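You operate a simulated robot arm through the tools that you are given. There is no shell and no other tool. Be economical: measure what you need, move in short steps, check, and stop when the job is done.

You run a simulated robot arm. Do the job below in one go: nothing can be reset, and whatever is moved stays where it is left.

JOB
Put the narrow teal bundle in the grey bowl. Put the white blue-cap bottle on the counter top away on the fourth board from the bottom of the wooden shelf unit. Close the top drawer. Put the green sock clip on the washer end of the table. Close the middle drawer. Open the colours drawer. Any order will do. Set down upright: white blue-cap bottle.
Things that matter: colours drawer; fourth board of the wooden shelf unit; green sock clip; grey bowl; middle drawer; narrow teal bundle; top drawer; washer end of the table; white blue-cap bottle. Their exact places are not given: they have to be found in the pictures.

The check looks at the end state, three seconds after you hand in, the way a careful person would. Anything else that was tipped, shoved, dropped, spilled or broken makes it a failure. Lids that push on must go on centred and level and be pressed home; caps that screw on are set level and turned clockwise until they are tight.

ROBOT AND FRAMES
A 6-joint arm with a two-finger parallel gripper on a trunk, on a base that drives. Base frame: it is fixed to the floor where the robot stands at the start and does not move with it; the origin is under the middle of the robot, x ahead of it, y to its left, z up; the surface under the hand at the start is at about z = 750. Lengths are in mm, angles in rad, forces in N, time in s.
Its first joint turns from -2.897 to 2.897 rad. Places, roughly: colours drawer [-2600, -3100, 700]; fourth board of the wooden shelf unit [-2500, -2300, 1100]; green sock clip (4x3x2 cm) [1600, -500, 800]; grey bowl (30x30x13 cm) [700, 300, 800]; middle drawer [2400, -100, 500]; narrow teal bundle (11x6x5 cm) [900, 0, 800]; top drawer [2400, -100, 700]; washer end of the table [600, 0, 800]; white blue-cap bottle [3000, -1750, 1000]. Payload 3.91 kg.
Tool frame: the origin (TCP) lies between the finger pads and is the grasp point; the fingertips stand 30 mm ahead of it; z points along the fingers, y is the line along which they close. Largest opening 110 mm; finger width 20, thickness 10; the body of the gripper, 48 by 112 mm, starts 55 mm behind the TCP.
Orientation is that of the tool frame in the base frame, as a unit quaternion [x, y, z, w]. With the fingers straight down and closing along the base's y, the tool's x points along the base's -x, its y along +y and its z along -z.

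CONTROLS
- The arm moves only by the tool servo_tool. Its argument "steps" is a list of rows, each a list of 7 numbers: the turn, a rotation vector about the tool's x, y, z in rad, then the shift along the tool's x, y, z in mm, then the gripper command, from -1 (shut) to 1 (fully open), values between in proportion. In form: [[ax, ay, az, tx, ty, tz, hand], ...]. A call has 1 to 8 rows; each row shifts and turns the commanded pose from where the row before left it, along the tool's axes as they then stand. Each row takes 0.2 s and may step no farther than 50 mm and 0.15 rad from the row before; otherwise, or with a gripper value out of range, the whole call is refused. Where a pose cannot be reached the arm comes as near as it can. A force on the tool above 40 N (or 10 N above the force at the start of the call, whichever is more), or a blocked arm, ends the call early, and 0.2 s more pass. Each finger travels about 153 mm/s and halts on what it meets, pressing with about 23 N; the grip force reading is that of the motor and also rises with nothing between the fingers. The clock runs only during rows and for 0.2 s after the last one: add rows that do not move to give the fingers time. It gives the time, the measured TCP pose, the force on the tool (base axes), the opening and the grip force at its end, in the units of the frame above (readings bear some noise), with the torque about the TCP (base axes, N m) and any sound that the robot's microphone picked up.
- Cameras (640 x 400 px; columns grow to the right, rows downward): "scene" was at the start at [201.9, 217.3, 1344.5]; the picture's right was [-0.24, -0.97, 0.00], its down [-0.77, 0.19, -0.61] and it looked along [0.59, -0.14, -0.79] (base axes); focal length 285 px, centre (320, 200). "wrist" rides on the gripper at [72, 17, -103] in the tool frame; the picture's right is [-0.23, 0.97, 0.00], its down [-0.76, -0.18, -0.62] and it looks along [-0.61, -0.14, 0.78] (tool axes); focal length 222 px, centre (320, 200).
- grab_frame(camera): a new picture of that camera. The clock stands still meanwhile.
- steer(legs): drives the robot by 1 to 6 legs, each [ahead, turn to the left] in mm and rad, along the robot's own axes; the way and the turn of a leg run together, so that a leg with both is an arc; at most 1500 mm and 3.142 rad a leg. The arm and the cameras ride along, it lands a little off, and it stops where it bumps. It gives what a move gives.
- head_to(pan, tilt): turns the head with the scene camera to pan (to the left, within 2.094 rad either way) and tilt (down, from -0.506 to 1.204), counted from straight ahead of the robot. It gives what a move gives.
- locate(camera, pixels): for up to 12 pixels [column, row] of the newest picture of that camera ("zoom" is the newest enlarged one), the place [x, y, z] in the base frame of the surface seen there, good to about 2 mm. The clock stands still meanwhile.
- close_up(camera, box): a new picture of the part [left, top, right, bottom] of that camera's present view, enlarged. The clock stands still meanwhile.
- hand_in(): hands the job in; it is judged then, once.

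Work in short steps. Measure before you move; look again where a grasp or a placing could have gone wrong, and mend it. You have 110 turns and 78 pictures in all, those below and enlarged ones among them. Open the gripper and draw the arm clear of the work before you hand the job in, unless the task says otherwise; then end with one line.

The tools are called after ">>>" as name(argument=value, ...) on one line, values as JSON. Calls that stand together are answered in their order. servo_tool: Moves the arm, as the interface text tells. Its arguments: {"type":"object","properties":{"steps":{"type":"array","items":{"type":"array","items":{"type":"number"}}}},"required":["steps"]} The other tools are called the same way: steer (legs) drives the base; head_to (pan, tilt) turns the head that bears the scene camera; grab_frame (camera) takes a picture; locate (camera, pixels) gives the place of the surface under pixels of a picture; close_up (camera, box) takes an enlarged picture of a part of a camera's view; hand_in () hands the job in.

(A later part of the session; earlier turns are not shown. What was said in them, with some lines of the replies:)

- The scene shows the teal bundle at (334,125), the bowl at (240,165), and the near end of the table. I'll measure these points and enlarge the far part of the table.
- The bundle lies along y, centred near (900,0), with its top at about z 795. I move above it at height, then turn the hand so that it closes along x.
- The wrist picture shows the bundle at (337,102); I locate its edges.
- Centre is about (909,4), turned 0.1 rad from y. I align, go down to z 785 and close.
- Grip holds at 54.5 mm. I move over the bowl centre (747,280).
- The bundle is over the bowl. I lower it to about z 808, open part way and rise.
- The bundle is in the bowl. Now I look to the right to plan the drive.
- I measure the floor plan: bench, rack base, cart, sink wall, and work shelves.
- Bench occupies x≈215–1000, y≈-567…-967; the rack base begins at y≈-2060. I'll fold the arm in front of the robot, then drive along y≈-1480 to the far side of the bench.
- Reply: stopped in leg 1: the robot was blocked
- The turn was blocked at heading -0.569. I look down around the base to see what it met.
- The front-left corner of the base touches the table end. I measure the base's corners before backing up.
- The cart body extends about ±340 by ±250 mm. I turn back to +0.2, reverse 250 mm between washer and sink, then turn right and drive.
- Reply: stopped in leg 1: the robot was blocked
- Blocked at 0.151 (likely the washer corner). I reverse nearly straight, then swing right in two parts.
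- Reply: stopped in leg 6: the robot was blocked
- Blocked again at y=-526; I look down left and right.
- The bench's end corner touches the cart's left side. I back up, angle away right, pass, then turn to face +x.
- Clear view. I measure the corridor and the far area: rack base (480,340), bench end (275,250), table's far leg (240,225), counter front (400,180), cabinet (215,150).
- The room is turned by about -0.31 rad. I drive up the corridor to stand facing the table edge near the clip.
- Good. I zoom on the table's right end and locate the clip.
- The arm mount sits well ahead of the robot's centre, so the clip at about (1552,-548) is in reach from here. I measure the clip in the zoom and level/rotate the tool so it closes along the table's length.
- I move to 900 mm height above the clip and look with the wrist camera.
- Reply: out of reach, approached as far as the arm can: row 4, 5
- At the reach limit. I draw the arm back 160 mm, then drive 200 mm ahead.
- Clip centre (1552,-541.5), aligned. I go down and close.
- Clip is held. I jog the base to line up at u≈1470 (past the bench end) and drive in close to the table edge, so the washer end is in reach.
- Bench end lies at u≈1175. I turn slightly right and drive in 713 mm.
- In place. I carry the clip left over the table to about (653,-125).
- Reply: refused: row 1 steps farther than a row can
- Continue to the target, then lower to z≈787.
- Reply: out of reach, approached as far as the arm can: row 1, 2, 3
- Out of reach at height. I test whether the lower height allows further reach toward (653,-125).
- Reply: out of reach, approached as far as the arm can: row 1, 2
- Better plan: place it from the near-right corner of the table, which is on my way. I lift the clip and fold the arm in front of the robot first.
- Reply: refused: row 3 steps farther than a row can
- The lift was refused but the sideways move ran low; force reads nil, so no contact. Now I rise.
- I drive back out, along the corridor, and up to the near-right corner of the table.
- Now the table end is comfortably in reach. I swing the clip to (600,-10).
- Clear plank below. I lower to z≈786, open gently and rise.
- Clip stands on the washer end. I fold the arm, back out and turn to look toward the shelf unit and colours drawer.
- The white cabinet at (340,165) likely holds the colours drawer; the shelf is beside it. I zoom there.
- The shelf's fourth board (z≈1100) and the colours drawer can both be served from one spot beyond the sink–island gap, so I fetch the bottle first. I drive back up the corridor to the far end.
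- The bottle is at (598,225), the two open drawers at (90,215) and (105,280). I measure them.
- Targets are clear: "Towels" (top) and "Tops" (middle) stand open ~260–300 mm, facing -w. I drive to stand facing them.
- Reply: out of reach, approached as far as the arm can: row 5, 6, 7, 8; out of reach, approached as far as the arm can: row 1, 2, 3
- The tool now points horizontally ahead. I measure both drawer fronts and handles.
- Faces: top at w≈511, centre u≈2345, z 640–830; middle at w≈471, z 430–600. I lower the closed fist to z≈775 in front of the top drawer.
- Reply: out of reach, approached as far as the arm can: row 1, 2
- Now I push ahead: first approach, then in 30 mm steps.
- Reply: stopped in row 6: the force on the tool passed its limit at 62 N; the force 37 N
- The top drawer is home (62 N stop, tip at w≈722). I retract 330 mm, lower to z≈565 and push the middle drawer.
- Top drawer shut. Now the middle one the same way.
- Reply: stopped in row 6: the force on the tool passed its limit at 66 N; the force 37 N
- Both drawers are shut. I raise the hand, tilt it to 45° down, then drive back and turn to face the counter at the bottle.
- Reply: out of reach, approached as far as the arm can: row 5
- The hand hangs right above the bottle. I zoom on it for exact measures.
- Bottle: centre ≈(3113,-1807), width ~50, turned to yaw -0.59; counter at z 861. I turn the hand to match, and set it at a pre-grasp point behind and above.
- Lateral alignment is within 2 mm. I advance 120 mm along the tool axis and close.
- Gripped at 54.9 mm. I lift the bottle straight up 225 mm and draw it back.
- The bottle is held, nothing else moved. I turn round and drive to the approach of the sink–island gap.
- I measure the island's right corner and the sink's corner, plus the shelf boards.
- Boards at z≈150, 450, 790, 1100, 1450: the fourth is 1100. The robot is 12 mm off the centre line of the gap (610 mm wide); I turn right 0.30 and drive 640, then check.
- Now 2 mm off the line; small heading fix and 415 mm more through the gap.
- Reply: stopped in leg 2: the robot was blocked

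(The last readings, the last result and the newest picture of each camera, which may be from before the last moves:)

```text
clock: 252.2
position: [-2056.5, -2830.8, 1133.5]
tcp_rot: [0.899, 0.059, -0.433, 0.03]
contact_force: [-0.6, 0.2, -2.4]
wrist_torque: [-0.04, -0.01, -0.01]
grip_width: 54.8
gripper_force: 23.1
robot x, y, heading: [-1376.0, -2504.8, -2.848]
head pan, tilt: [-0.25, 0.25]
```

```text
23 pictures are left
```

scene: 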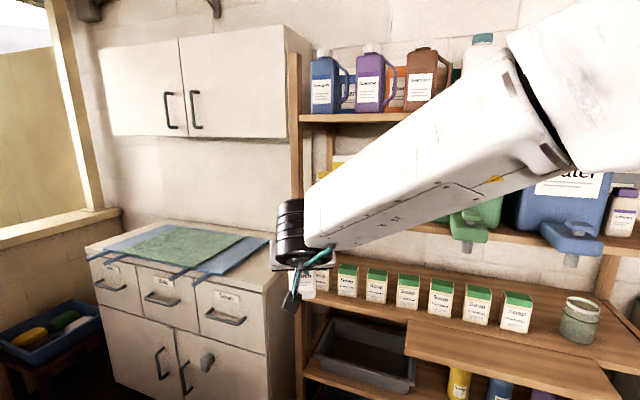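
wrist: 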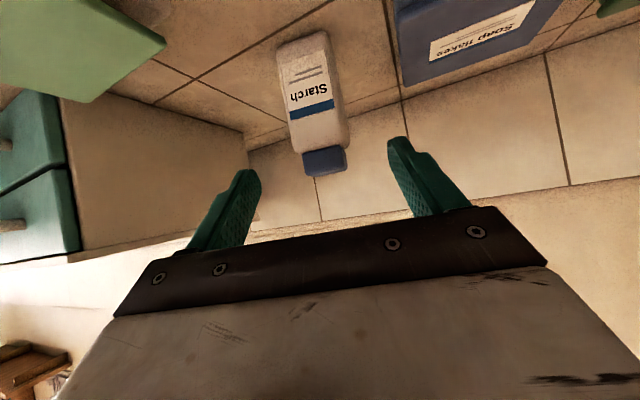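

Blocked at the gap's middle (heading slipped to -2.848). I look down at both sides to see the contact.

>>> head_to(pan=1.2, tilt=0.9)

>>> grab_frame(camera="scene")

>>> head_to(pan=-1.3, tilt=1.0)

>>> grab_frame(camera="scene")

```text
clock: 253.7
position: [-2056.9, -2830.3, 1132.5]
tcp_rot: [0.899, 0.06, -0.433, 0.03]
contact_force: [-0.7, 0.1, -1.9]
wrist_torque: [0.01, 0.03, -0.03]
grip_width: 54.9
gripper_force: 22.9
robot x, y, heading: [-1384.1, -2503.6, -2.844]
head pan, tilt: [1.201, 0.901]
```

```text
22 pictures are left
```

scene: 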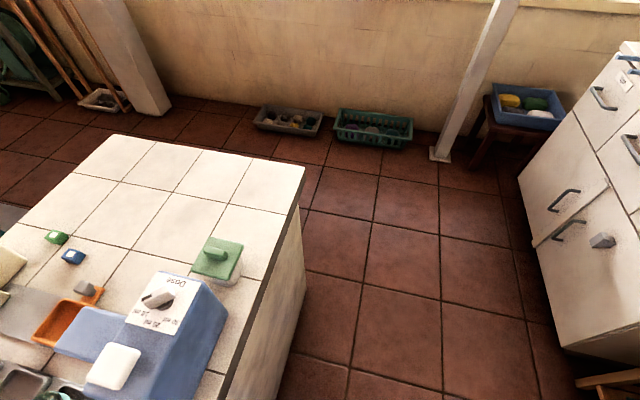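

```text
clock: 256.0
position: [-2057.4, -2830.0, 1131.3]
tcp_rot: [0.899, 0.059, -0.433, 0.03]
contact_force: [0.1, 0.1, -1.6]
wrist_torque: [0.04, -0.03, -0.03]
grip_width: 54.9
gripper_force: 22.9
robot x, y, heading: [-1376.9, -2503.2, -2.844]
head pan, tilt: [-1.3, 1.0]
```

```text
21 pictures are left
```

scene: 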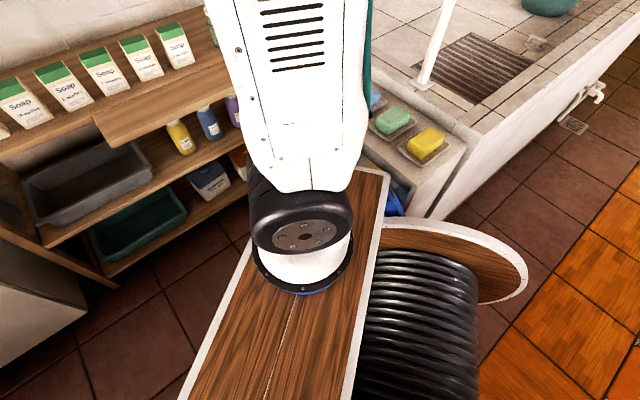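

The right side rests on the fixed sink corner; nothing moved. With this tilt the wrist camera looks level at the shelf, so I use it to find a free place on the fourth board.

>>> grab_frame(camera="wrist")

```text
20 pictures are left
```

wrist: 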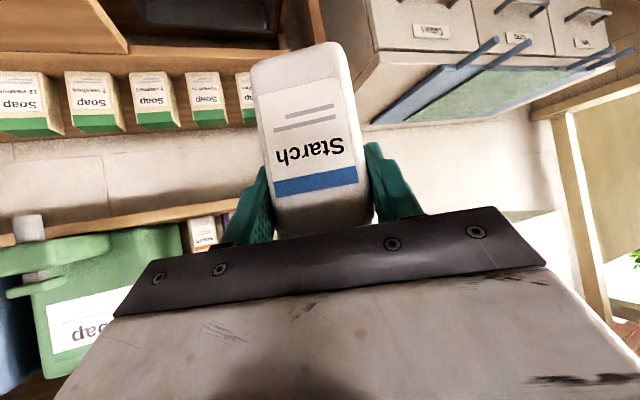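

I turn the hand square to the shelf and move it right, so the scene camera can see the fourth board's left half.

>>> servo_tool(steps=[[0.1165, 0, 0.0928, 0, 0, 0, -1], [0.1165, 0, 0.0928, 0, 0, 0, -1], [0.1165, 0, 0.0928, 0, 0, 0, -1], [0, 0, 0, 0, -45, 0, -1], [0, 0, 0, 0, -45, 0, -1], [0, 0, 0, 0, -45, 0, -1], [0, 0, 0, 0, -45, 0, -1], [0, 0, 0, 0, -45, 0, -1]])

>>> head_to(pan=-0.2, tilt=0.3)

>>> grab_frame(camera="scene")

```text
clock: 257.8
position: [-1985.2, -2615.6, 1131.7]
tcp_rot: [0.89, -0.142, -0.428, -0.068]
contact_force: [-0.4, -0.1, -1.7]
wrist_torque: [0.0, -0.02, 0.01]
grip_width: 54.6
gripper_force: 23.5
robot x, y, heading: [-1381.6, -2505.8, -2.846]
head pan, tilt: [-1.3, 1.0]
```

```text
clock: 259.1
position: [-1986.3, -2617.5, 1131.7]
tcp_rot: [0.89, -0.141, -0.429, -0.067]
contact_force: [0.3, -0.6, -1.5]
wrist_torque: [-0.01, 0.0, 0.01]
grip_width: 54.9
gripper_force: 23.1
robot x, y, heading: [-1378.8, -2499.8, -2.848]
head pan, tilt: [-0.201, 0.3]
```

```text
19 pictures are left
```

scene: 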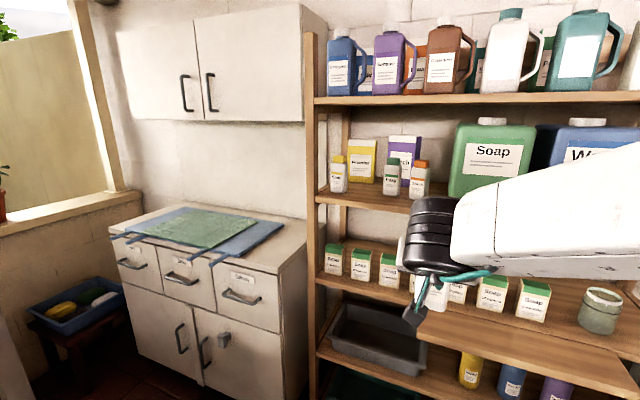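

The fourth board's left half shows small bottles with a gap near (365,190). I zoom and measure.

>>> close_up(camera="scene", box=[300, 110, 470, 216])

>>> locate(camera="scene", pixels=[[347, 180], [383, 183], [365, 192], [362, 200], [355, 175], [375, 175], [428, 185], [449, 185], [440, 192], [338, 190], [365, 100], [320, 195]])

>>> close_up(camera="scene", box=[100, 220, 290, 340])

>>> locate(camera="zoom", pixels=[[475, 248], [410, 235], [535, 262], [475, 190], [475, 225], [260, 195], [470, 270]])

```text
3.76 times, centred on (385, 163) of scene
```

zoom: 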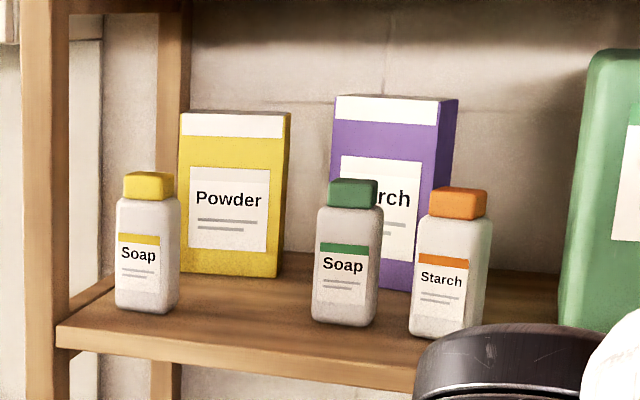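

```text
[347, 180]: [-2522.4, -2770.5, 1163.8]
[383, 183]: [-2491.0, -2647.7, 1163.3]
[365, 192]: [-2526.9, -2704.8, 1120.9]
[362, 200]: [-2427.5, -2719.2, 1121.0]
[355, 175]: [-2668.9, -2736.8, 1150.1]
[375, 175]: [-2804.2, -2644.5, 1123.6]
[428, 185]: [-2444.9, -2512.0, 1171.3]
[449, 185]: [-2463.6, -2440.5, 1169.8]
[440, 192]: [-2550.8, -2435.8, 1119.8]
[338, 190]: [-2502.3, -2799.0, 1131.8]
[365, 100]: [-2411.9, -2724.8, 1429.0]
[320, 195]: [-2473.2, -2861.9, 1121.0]
```

```text
3.33 times, centred on (195, 280) of scene
```

zoom: 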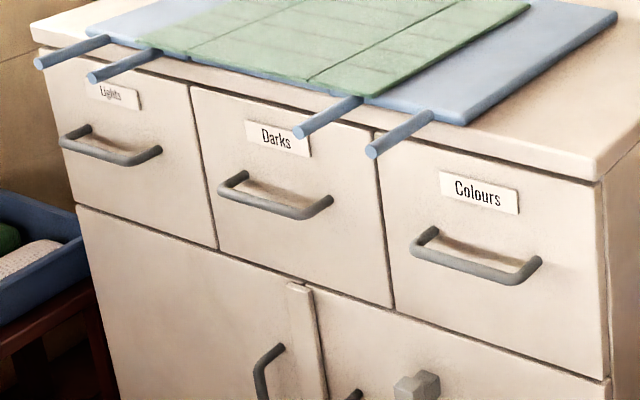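

```text
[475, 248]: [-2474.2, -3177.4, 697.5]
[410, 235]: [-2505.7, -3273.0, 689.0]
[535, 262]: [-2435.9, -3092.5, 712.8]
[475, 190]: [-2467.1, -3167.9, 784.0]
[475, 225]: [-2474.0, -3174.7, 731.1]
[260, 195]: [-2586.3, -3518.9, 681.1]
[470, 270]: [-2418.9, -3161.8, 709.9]
```

"Colours" is the right drawer (bar at ≈(-2419,-3162,710)). On board 4 (z 1121) there is a 126 mm gap centred on (-2472,-2718). I raise and line up, then move in above the board.

>>> servo_tool(steps=[[0, 0, 0, -13.4, 41.2, -10.7, -1], [0, 0, 0, -13.4, 41.2, -10.7, -1], [0, 0, 0, -13.4, 41.2, -10.7, -1], [0, 0, 0, -13.4, 41.2, -10.7, -1], [0, 0, 0, -13.4, 41.2, -10.7, -1], [0, 0, 0, -13.4, 41.2, -10.7, -1], [0, 0, 0, 0, 0, 0, -1]])

>>> servo_tool(steps=[[0, 0, 0, -29.8, 0, 37.4, -1], [0, 0, 0, -29.8, 0, 37.4, -1], [0, 0, 0, -29.8, 0, 37.4, -1], [0, 0, 0, -29.8, 0, 37.4, -1], [0, 0, 0, -29.8, 0, 37.4, -1], [0, 0, 0, -29.8, 0, 37.4, -1], [0, 0, 0, 0, 0, 0, -1]])

>>> grab_frame(camera="scene")

```text
clock: 260.7
position: [-2063.4, -2850.3, 1237.2]
tcp_rot: [0.89, -0.141, -0.428, -0.067]
contact_force: [-0.2, 0.2, -1.3]
wrist_torque: [-0.02, -0.03, 0.01]
grip_width: 54.6
gripper_force: 23.4
robot x, y, heading: [-1380.3, -2504.3, -2.848]
head pan, tilt: [-0.201, 0.3]
```

```text
clock: 262.3
position: [-2336.9, -2760.8, 1235.3]
tcp_rot: [0.89, -0.141, -0.428, -0.067]
contact_force: [-0.7, -0.3, -2.0]
wrist_torque: [-0.03, -0.01, -0.02]
grip_width: 54.8
gripper_force: 22.6
robot x, y, heading: [-1382.9, -2504.5, -2.848]
head pan, tilt: [-0.201, 0.3]
```

```text
16 pictures are left
```

scene: 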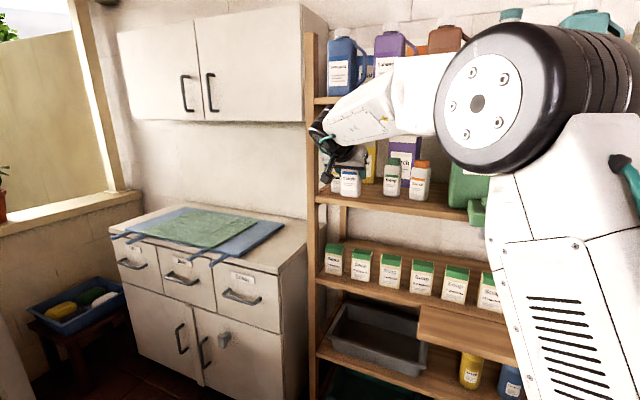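

Lined up (w=-3341, 142 mm to go). I move in and look closely before lowering.

>>> servo_tool(steps=[[0, 0, 0, -29.5, 1, 37, -1], [0, 0, 0, -29.5, 1, 37, -1], [0, 0, 0, -29.5, 1, 37, -1], [0, 0, 0, 0, 0, 0, -1]])

>>> close_up(camera="scene", box=[300, 110, 470, 216])

```text
clock: 263.3
position: [-2472.0, -2721.5, 1234.7]
tcp_rot: [0.89, -0.141, -0.429, -0.067]
contact_force: [1.0, -0.8, -2.1]
wrist_torque: [0.04, -0.02, 0.0]
grip_width: 54.9
gripper_force: 23.0
robot x, y, heading: [-1380.8, -2504.1, -2.846]
head pan, tilt: [-0.201, 0.3]
```

```text
3.76 times, centred on (385, 163) of scene
```

zoom: 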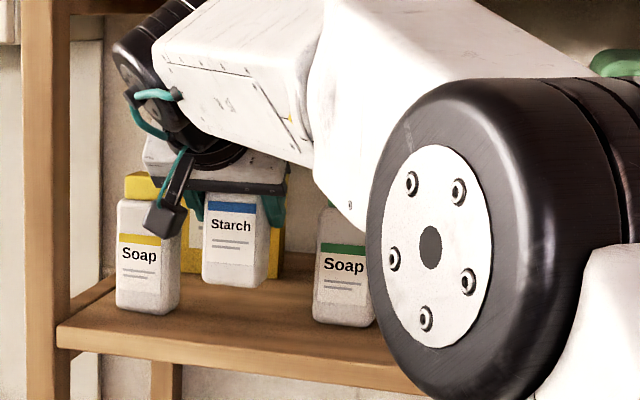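

Clearance on both sides is good. I lower to the board.

>>> servo_tool(steps=[[0, 0, 0, 15.6, 0, 12.5, -1], [0, 0, 0, 11.7, 0, 9.4, -1], [0, 0, 0, 2.3, 0, 1.9, -1], [0, 0, 0, 0, 0, 0, -1]])

>>> close_up(camera="scene", box=[300, 110, 470, 216])

```text
clock: 264.3
position: [-2472.7, -2721.6, 1196.6]
tcp_rot: [0.89, -0.14, -0.428, -0.067]
contact_force: [0.8, 0.3, -1.8]
wrist_torque: [0.0, -0.02, 0.01]
grip_width: 55.0
gripper_force: 23.6
robot x, y, heading: [-1382.5, -2504.7, -2.844]
head pan, tilt: [-0.201, 0.3]
```

```text
3.76 times, centred on (385, 163) of scene
```

zoom: 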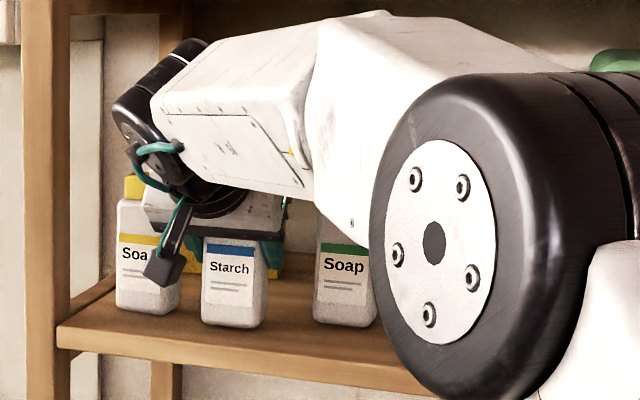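

Almost down. I ease 2 mm lower, open to ~75 mm, and back straight out.

>>> servo_tool(steps=[[0, 0, 0, 0.8, 0, 0.6, -1], [0, 0, 0, 0.8, 0, 0.6, -1], [0, 0, 0, 0, 0, 0, 0.2], [0, 0, 0, 0, 0, 0, 0.36], [0, 0, 0, 0, 0, 0, 0.36]])

>>> servo_tool(steps=[[0, 0, 0, 12.5, 0, -15.6, 0.36], [0, 0, 0, 25, 0, -31, 0.36], [0, 0, 0, 25, 0, -31, 0.36], [0, 0, 0, 25, 0, -31, 0.36], [0, 0, 0, 25, 0, -31, 0.36], [0, 0, 0, 25, 0, -31, 0.36], [0, 0, 0, 25, 0, -31, 0.36], [0, 0, 0, 0, 0, 0, 0.36]])

>>> grab_frame(camera="scene")

```text
clock: 265.5
position: [-2472.8, -2721.3, 1194.8]
tcp_rot: [0.89, -0.142, -0.429, -0.068]
contact_force: [0.7, -0.3, -0.1]
wrist_torque: [0.0, 0.04, 0.01]
grip_width: 74.8
gripper_force: 0.1
robot x, y, heading: [-1380.3, -2502.6, -2.845]
head pan, tilt: [-0.201, 0.3]
```

```text
clock: 267.3
position: [-2224.0, -2801.6, 1193.2]
tcp_rot: [0.89, -0.141, -0.428, -0.067]
contact_force: [0.1, 0.9, -0.1]
wrist_torque: [-0.02, -0.02, -0.02]
grip_width: 74.9
gripper_force: 0.0
robot x, y, heading: [-1380.7, -2500.1, -2.848]
head pan, tilt: [-0.201, 0.3]
```

```text
13 pictures are left
```

scene: 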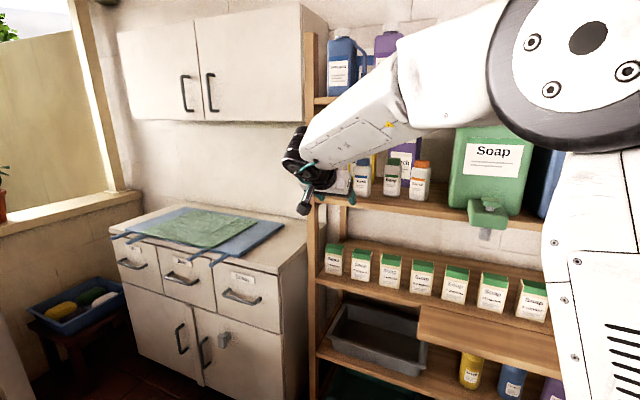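

The bottle stands on board 4. Now the colours drawer: I zoom on its handle for exact measures.

>>> close_up(camera="scene", box=[200, 250, 300, 320])

```text
5.71 times, centred on (250, 285) of scene
```

zoom: 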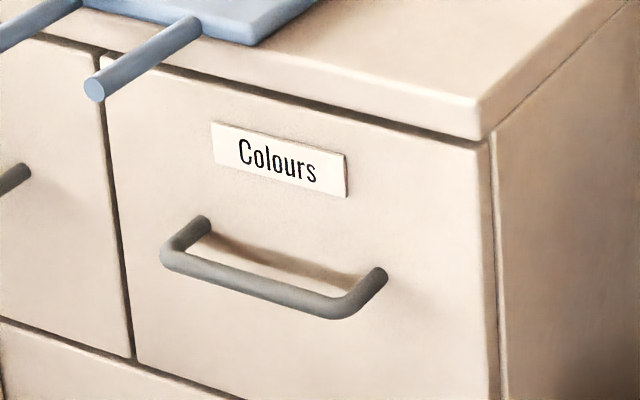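

>>> locate(camera="zoom", pixels=[[180, 262], [215, 273], [255, 285], [290, 295], [325, 306], [255, 276], [255, 293], [280, 200], [380, 230], [300, 350], [480, 120], [95, 85]])

```text
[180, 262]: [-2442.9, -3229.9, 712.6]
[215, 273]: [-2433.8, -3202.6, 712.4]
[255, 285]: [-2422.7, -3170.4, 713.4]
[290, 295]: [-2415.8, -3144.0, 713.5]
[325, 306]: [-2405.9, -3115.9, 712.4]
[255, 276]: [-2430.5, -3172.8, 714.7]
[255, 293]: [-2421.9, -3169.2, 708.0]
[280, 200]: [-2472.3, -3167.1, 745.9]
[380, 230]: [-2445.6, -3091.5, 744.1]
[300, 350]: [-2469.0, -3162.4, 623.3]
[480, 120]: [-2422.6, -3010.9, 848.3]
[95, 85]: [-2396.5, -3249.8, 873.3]
```

Bar centre ≈(-2424,-3173,711), 46 mm off the face. I turn the hand left 0.6 rad and roll it 90° so it closes vertically, with the fingers part open.

>>> servo_tool(steps=[[-0.1169, 0, -0.0933, 0, 0, 0, -0.27], [-0.1169, 0, -0.0933, 0, 0, 0, -0.27], [-0.1169, 0, -0.0933, 0, 0, 0, -0.27], [-0.1169, 0, -0.0933, 0, 0, 0, -0.27], [0, 0, 0.15, 0, 0, 0, -0.27], [0, 0, 0.15, 0, 0, 0, -0.27], [0, 0, 0.15, 0, 0, 0, -0.27], [0, 0, 0.15, 0, 0, 0, -0.27]])

>>> servo_tool(steps=[[0, 0, 0.15, 0, 0, 0, -0.27], [0, 0, 0.15, 0, 0, 0, -0.27], [0, 0, 0.15, 0, 0, 0, -0.27], [0, 0, 0.15, 0, 0, 0, -0.27], [0, 0, 0.15, 0, 0, 0, -0.27], [0, 0, 0.15, 0, 0, 0, -0.27], [0, 0, 0.07, 0, 0, 0, -0.27], [0, 0, 0, 0, 0, 0, -0.27]])

```text
clock: 269.1
position: [-2226.3, -2801.6, 1194.8]
tcp_rot: [0.89, -0.143, -0.391, 0.187]
contact_force: [0.5, 0.1, 0.3]
wrist_torque: [-0.02, 0.04, 0.0]
grip_width: 40.0
gripper_force: 0.1
robot x, y, heading: [-1380.1, -2502.5, -2.847]
head pan, tilt: [-0.201, 0.3]
```

```text
clock: 270.9
position: [-2227.0, -2801.2, 1193.4]
tcp_rot: [0.72, -0.541, -0.259, 0.348]
contact_force: [-0.2, -0.6, -0.4]
wrist_torque: [0.02, -0.02, -0.01]
grip_width: 40.1
gripper_force: 0.0
robot x, y, heading: [-1382.6, -2504.4, -2.847]
head pan, tilt: [-0.201, 0.3]
```

Orientation is as wanted. I move to the pre-grasp point 120 mm short of the bar.

>>> servo_tool(steps=[[0, 0, 0, 24.7, -18.7, 35.9, -0.27], [0, 0, 0, 24.7, -18.7, 35.9, -0.27], [0, 0, 0, 24.7, -18.7, 35.9, -0.27], [0, 0, 0, 24.7, -18.7, 35.9, -0.27], [0, 0, 0, 24.7, -18.7, 35.9, -0.27], [0, 0, 0, 24.7, -18.7, 35.9, -0.27], [0, 0, 0, 24.7, -18.7, 35.9, -0.27], [0, 0, 0, 24.7, -18.7, 35.9, -0.27]])

>>> servo_tool(steps=[[0, 0, 0, 24.7, -18.7, 35.9, -0.27], [0, 0, 0, 24.7, -18.7, 35.9, -0.27], [0, 0, 0, 24.7, -18.7, 35.9, -0.27], [0, 0, 0, 0, 0, 0, -0.27]])

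>>> grab_frame(camera="scene")

```text
clock: 272.7
position: [-2295.3, -3029.4, 898.0]
tcp_rot: [0.72, -0.541, -0.26, 0.348]
contact_force: [0.3, 0.7, 0.4]
wrist_torque: [0.03, -0.03, 0.0]
grip_width: 40.2
gripper_force: 0.0
robot x, y, heading: [-1379.5, -2504.0, -2.85]
head pan, tilt: [-0.201, 0.3]
```

```text
clock: 273.7
position: [-2322.4, -3114.0, 784.9]
tcp_rot: [0.721, -0.541, -0.26, 0.347]
contact_force: [-0.5, 0.2, 0.3]
wrist_torque: [0.04, -0.02, -0.01]
grip_width: 40.1
gripper_force: 0.1
robot x, y, heading: [-1384.0, -2502.9, -2.844]
head pan, tilt: [-0.201, 0.3]
```

```text
11 pictures are left
```

scene: 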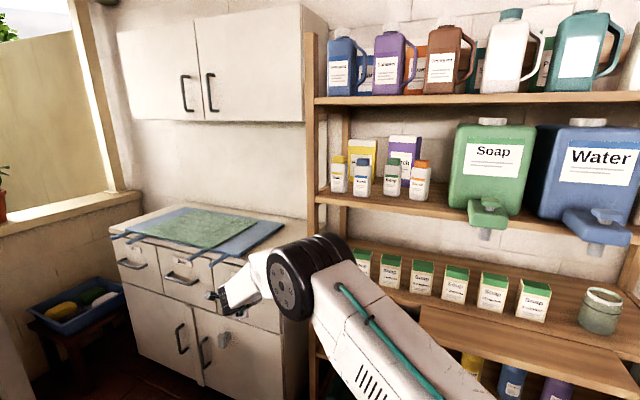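

Within reach so far, and the shelf is in order. I advance onto the bar and close.

>>> servo_tool(steps=[[0, 0, 0, 0, 0, 40, -0.27], [0, 0, 0, 0, 0, 40, -0.27], [0, 0, 0, 0, 0, 25, -0.27], [0, 0, 0, 0, 0, 15, -0.27], [0, 0, 0, 0, 0, 0, -0.27], [0, 0, 0, 0, 0, 0, -1], [0, 0, 0, 0, 0, 0, -1], [0, 0, 0, 0, 0, 0, -1]])

```text
clock: 275.5
position: [-2408.6, -3137.1, 714.5]
tcp_rot: [0.721, -0.54, -0.26, 0.349]
contact_force: [-2.7, -4.0, 9.1]
wrist_torque: [-1.27, 0.42, -1.1]
grip_width: 23.0
gripper_force: 44.9
out of reach, approached as far as the arm can: row 4
robot x, y, heading: [-1383.8, -2505.5, -2.847]
head pan, tilt: [-0.201, 0.3]
```

The grip stopped at 23 mm with some load; I check with the wrist camera.

>>> grab_frame(camera="wrist")

```text
10 pictures are left
```

wrist: 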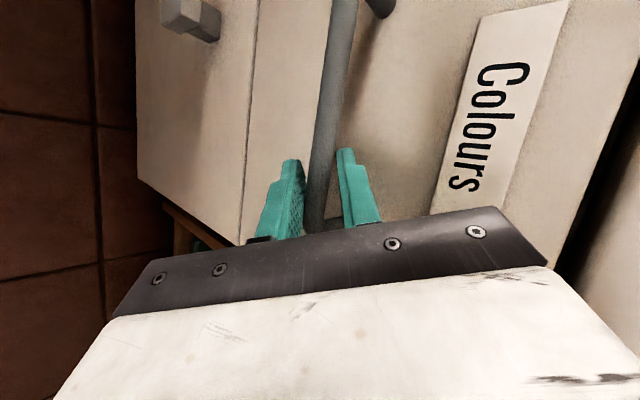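

The bar lies between the fingers. I pull along +u in 20 mm steps.

>>> servo_tool(steps=[[0, 0, 0, 5.6, -5.2, -6.5, -1], [0, 0, 0, 11.2, -10.4, -12.9, -1], [0, 0, 0, 11.2, -10.4, -12.9, -1], [0, 0, 0, 11.2, -10.4, -12.9, -1], [0, 0, 0, 11.2, -10.4, -12.9, -1], [0, 0, 0, 11.2, -10.4, -12.9, -1], [0, 0, 0, 11.2, -10.4, -12.9, -1]])

>>> grab_frame(camera="scene")

```text
clock: 277.1
position: [-2284.1, -3178.7, 714.7]
tcp_rot: [0.721, -0.54, -0.259, 0.349]
contact_force: [-6.3, -19.0, 17.0]
wrist_torque: [-0.97, 0.46, -0.99]
grip_width: 22.9
gripper_force: 45.2
robot x, y, heading: [-1376.8, -2506.3, -2.85]
head pan, tilt: [-0.201, 0.3]
```

```text
9 pictures are left
```

scene: 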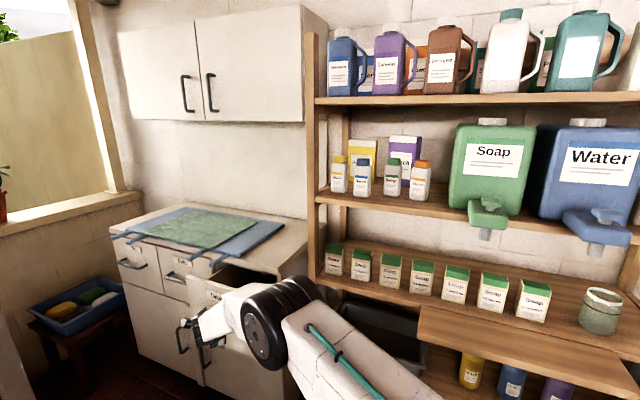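

The drawer is coming out (130 mm). I pull another 130 mm.

>>> servo_tool(steps=[[0, 0, 0, 11.2, -10.4, -12.9, -1], [0, 0, 0, 11.2, -10.4, -12.9, -1], [0, 0, 0, 11.2, -10.4, -12.9, -1], [0, 0, 0, 11.2, -10.4, -12.9, -1], [0, 0, 0, 11.2, -10.4, -12.9, -1], [0, 0, 0, 11.2, -10.4, -12.9, -1], [0, 0, 0, 5.6, -5.2, -6.5, -1]])

```text
clock: 278.7
position: [-2160.0, -3217.9, 715.0]
tcp_rot: [0.72, -0.54, -0.26, 0.35]
contact_force: [-7.2, -21.6, 25.3]
wrist_torque: [-1.39, 0.68, -0.73]
grip_width: 22.8
gripper_force: 44.7
robot x, y, heading: [-1384.0, -2502.0, -2.85]
head pan, tilt: [-0.201, 0.3]
```

260 mm out with steady force. One more 60 mm, stopping if it meets its end.

>>> servo_tool(steps=[[0, 0, 0, 8.4, -7.8, -9.7, -1], [0, 0, 0, 8.4, -7.8, -9.7, -1], [0, 0, 0, 8.4, -7.8, -9.7, -1], [0, 0, 0, 8.4, -7.8, -9.7, -1], [0, 0, 0, 0, 0, 0, -1]])

>>> grab_frame(camera="scene")

```text
clock: 279.9
position: [-2103.8, -3236.8, 714.8]
tcp_rot: [0.72, -0.54, -0.26, 0.35]
contact_force: [-4.8, -14.7, 30.7]
wrist_torque: [-1.15, 0.61, -1.0]
grip_width: 23.0
gripper_force: 44.8
robot x, y, heading: [-1383.4, -2506.4, -2.848]
head pan, tilt: [-0.201, 0.3]
```

```text
8 pictures are left
```

scene: 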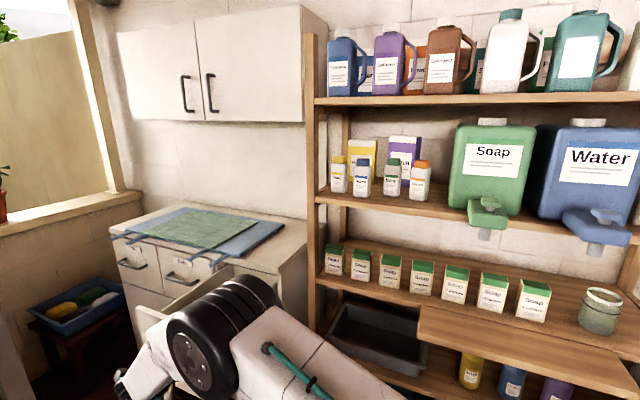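

The drawer is well open (~320 mm). I release, back out along the tool axis, and rise.

>>> servo_tool(steps=[[0, 0, 0, 0, 0, 0, -0.27], [0, 0, 0, 0, 0, 0, -0.27], [0, 0, 0, 0, 0, -20, -0.27], [0, 0, 0, 0, 0, -40, -0.27], [0, 0, 0, 0, 0, -45, -0.27], [0, 0, 0, 0, 0, -45, -0.27]])

>>> servo_tool(steps=[[0, 0, 0, 0, 35.1, -28, 0], [0, 0, 0, 0, 35.1, -28, 0], [0, 0, 0, 0, 35.1, -28, 0], [0, 0, 0, 0, 35.1, -28, 0], [0, 0, 0, 0, 35.1, -28, 0.5], [0, 0, 0, 0, 0, 0, 1], [0, 0, 0, 0, 0, 0, 1]])

>>> grab_frame(camera="scene")

```text
clock: 281.3
position: [-1992.0, -3201.8, 802.4]
tcp_rot: [0.721, -0.54, -0.26, 0.347]
contact_force: [0.3, 0.2, -1.2]
wrist_torque: [0.02, -0.01, 0.05]
grip_width: 40.2
gripper_force: 0.1
robot x, y, heading: [-1378.3, -2502.8, -2.851]
head pan, tilt: [-0.201, 0.3]
```

```text
clock: 282.9
position: [-1993.0, -3201.3, 1030.1]
tcp_rot: [0.721, -0.54, -0.259, 0.348]
contact_force: [0.1, -0.2, -0.7]
wrist_torque: [0.01, -0.02, 0.01]
grip_width: 110.2
gripper_force: 0.0
robot x, y, heading: [-1383.2, -2501.4, -2.847]
head pan, tilt: [-0.201, 0.3]
```

```text
7 pictures are left
```

scene: 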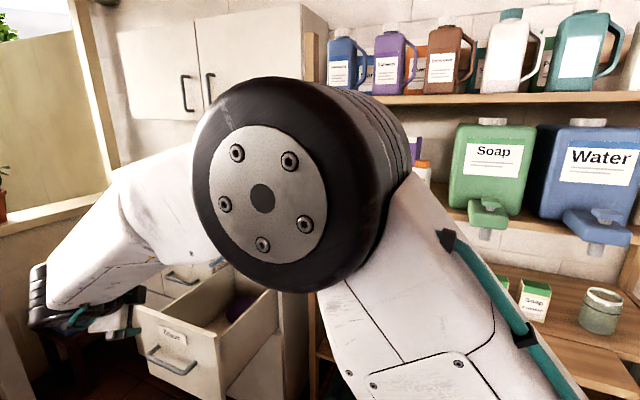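

All six parts are done: the drawer stands open, the hand is open and clear, and the bottle stands on board 4. I hand in.

>>> hand_in()

```text
The job is handed in.
```

All six parts were done and the job is handed in. The teal bundle is in the bowl, the green clip is on the washer end of the table, and the starch bottle stands upright on the fourth board. The top and middle drawers are shut, and the colours drawer is open about 320 mm.
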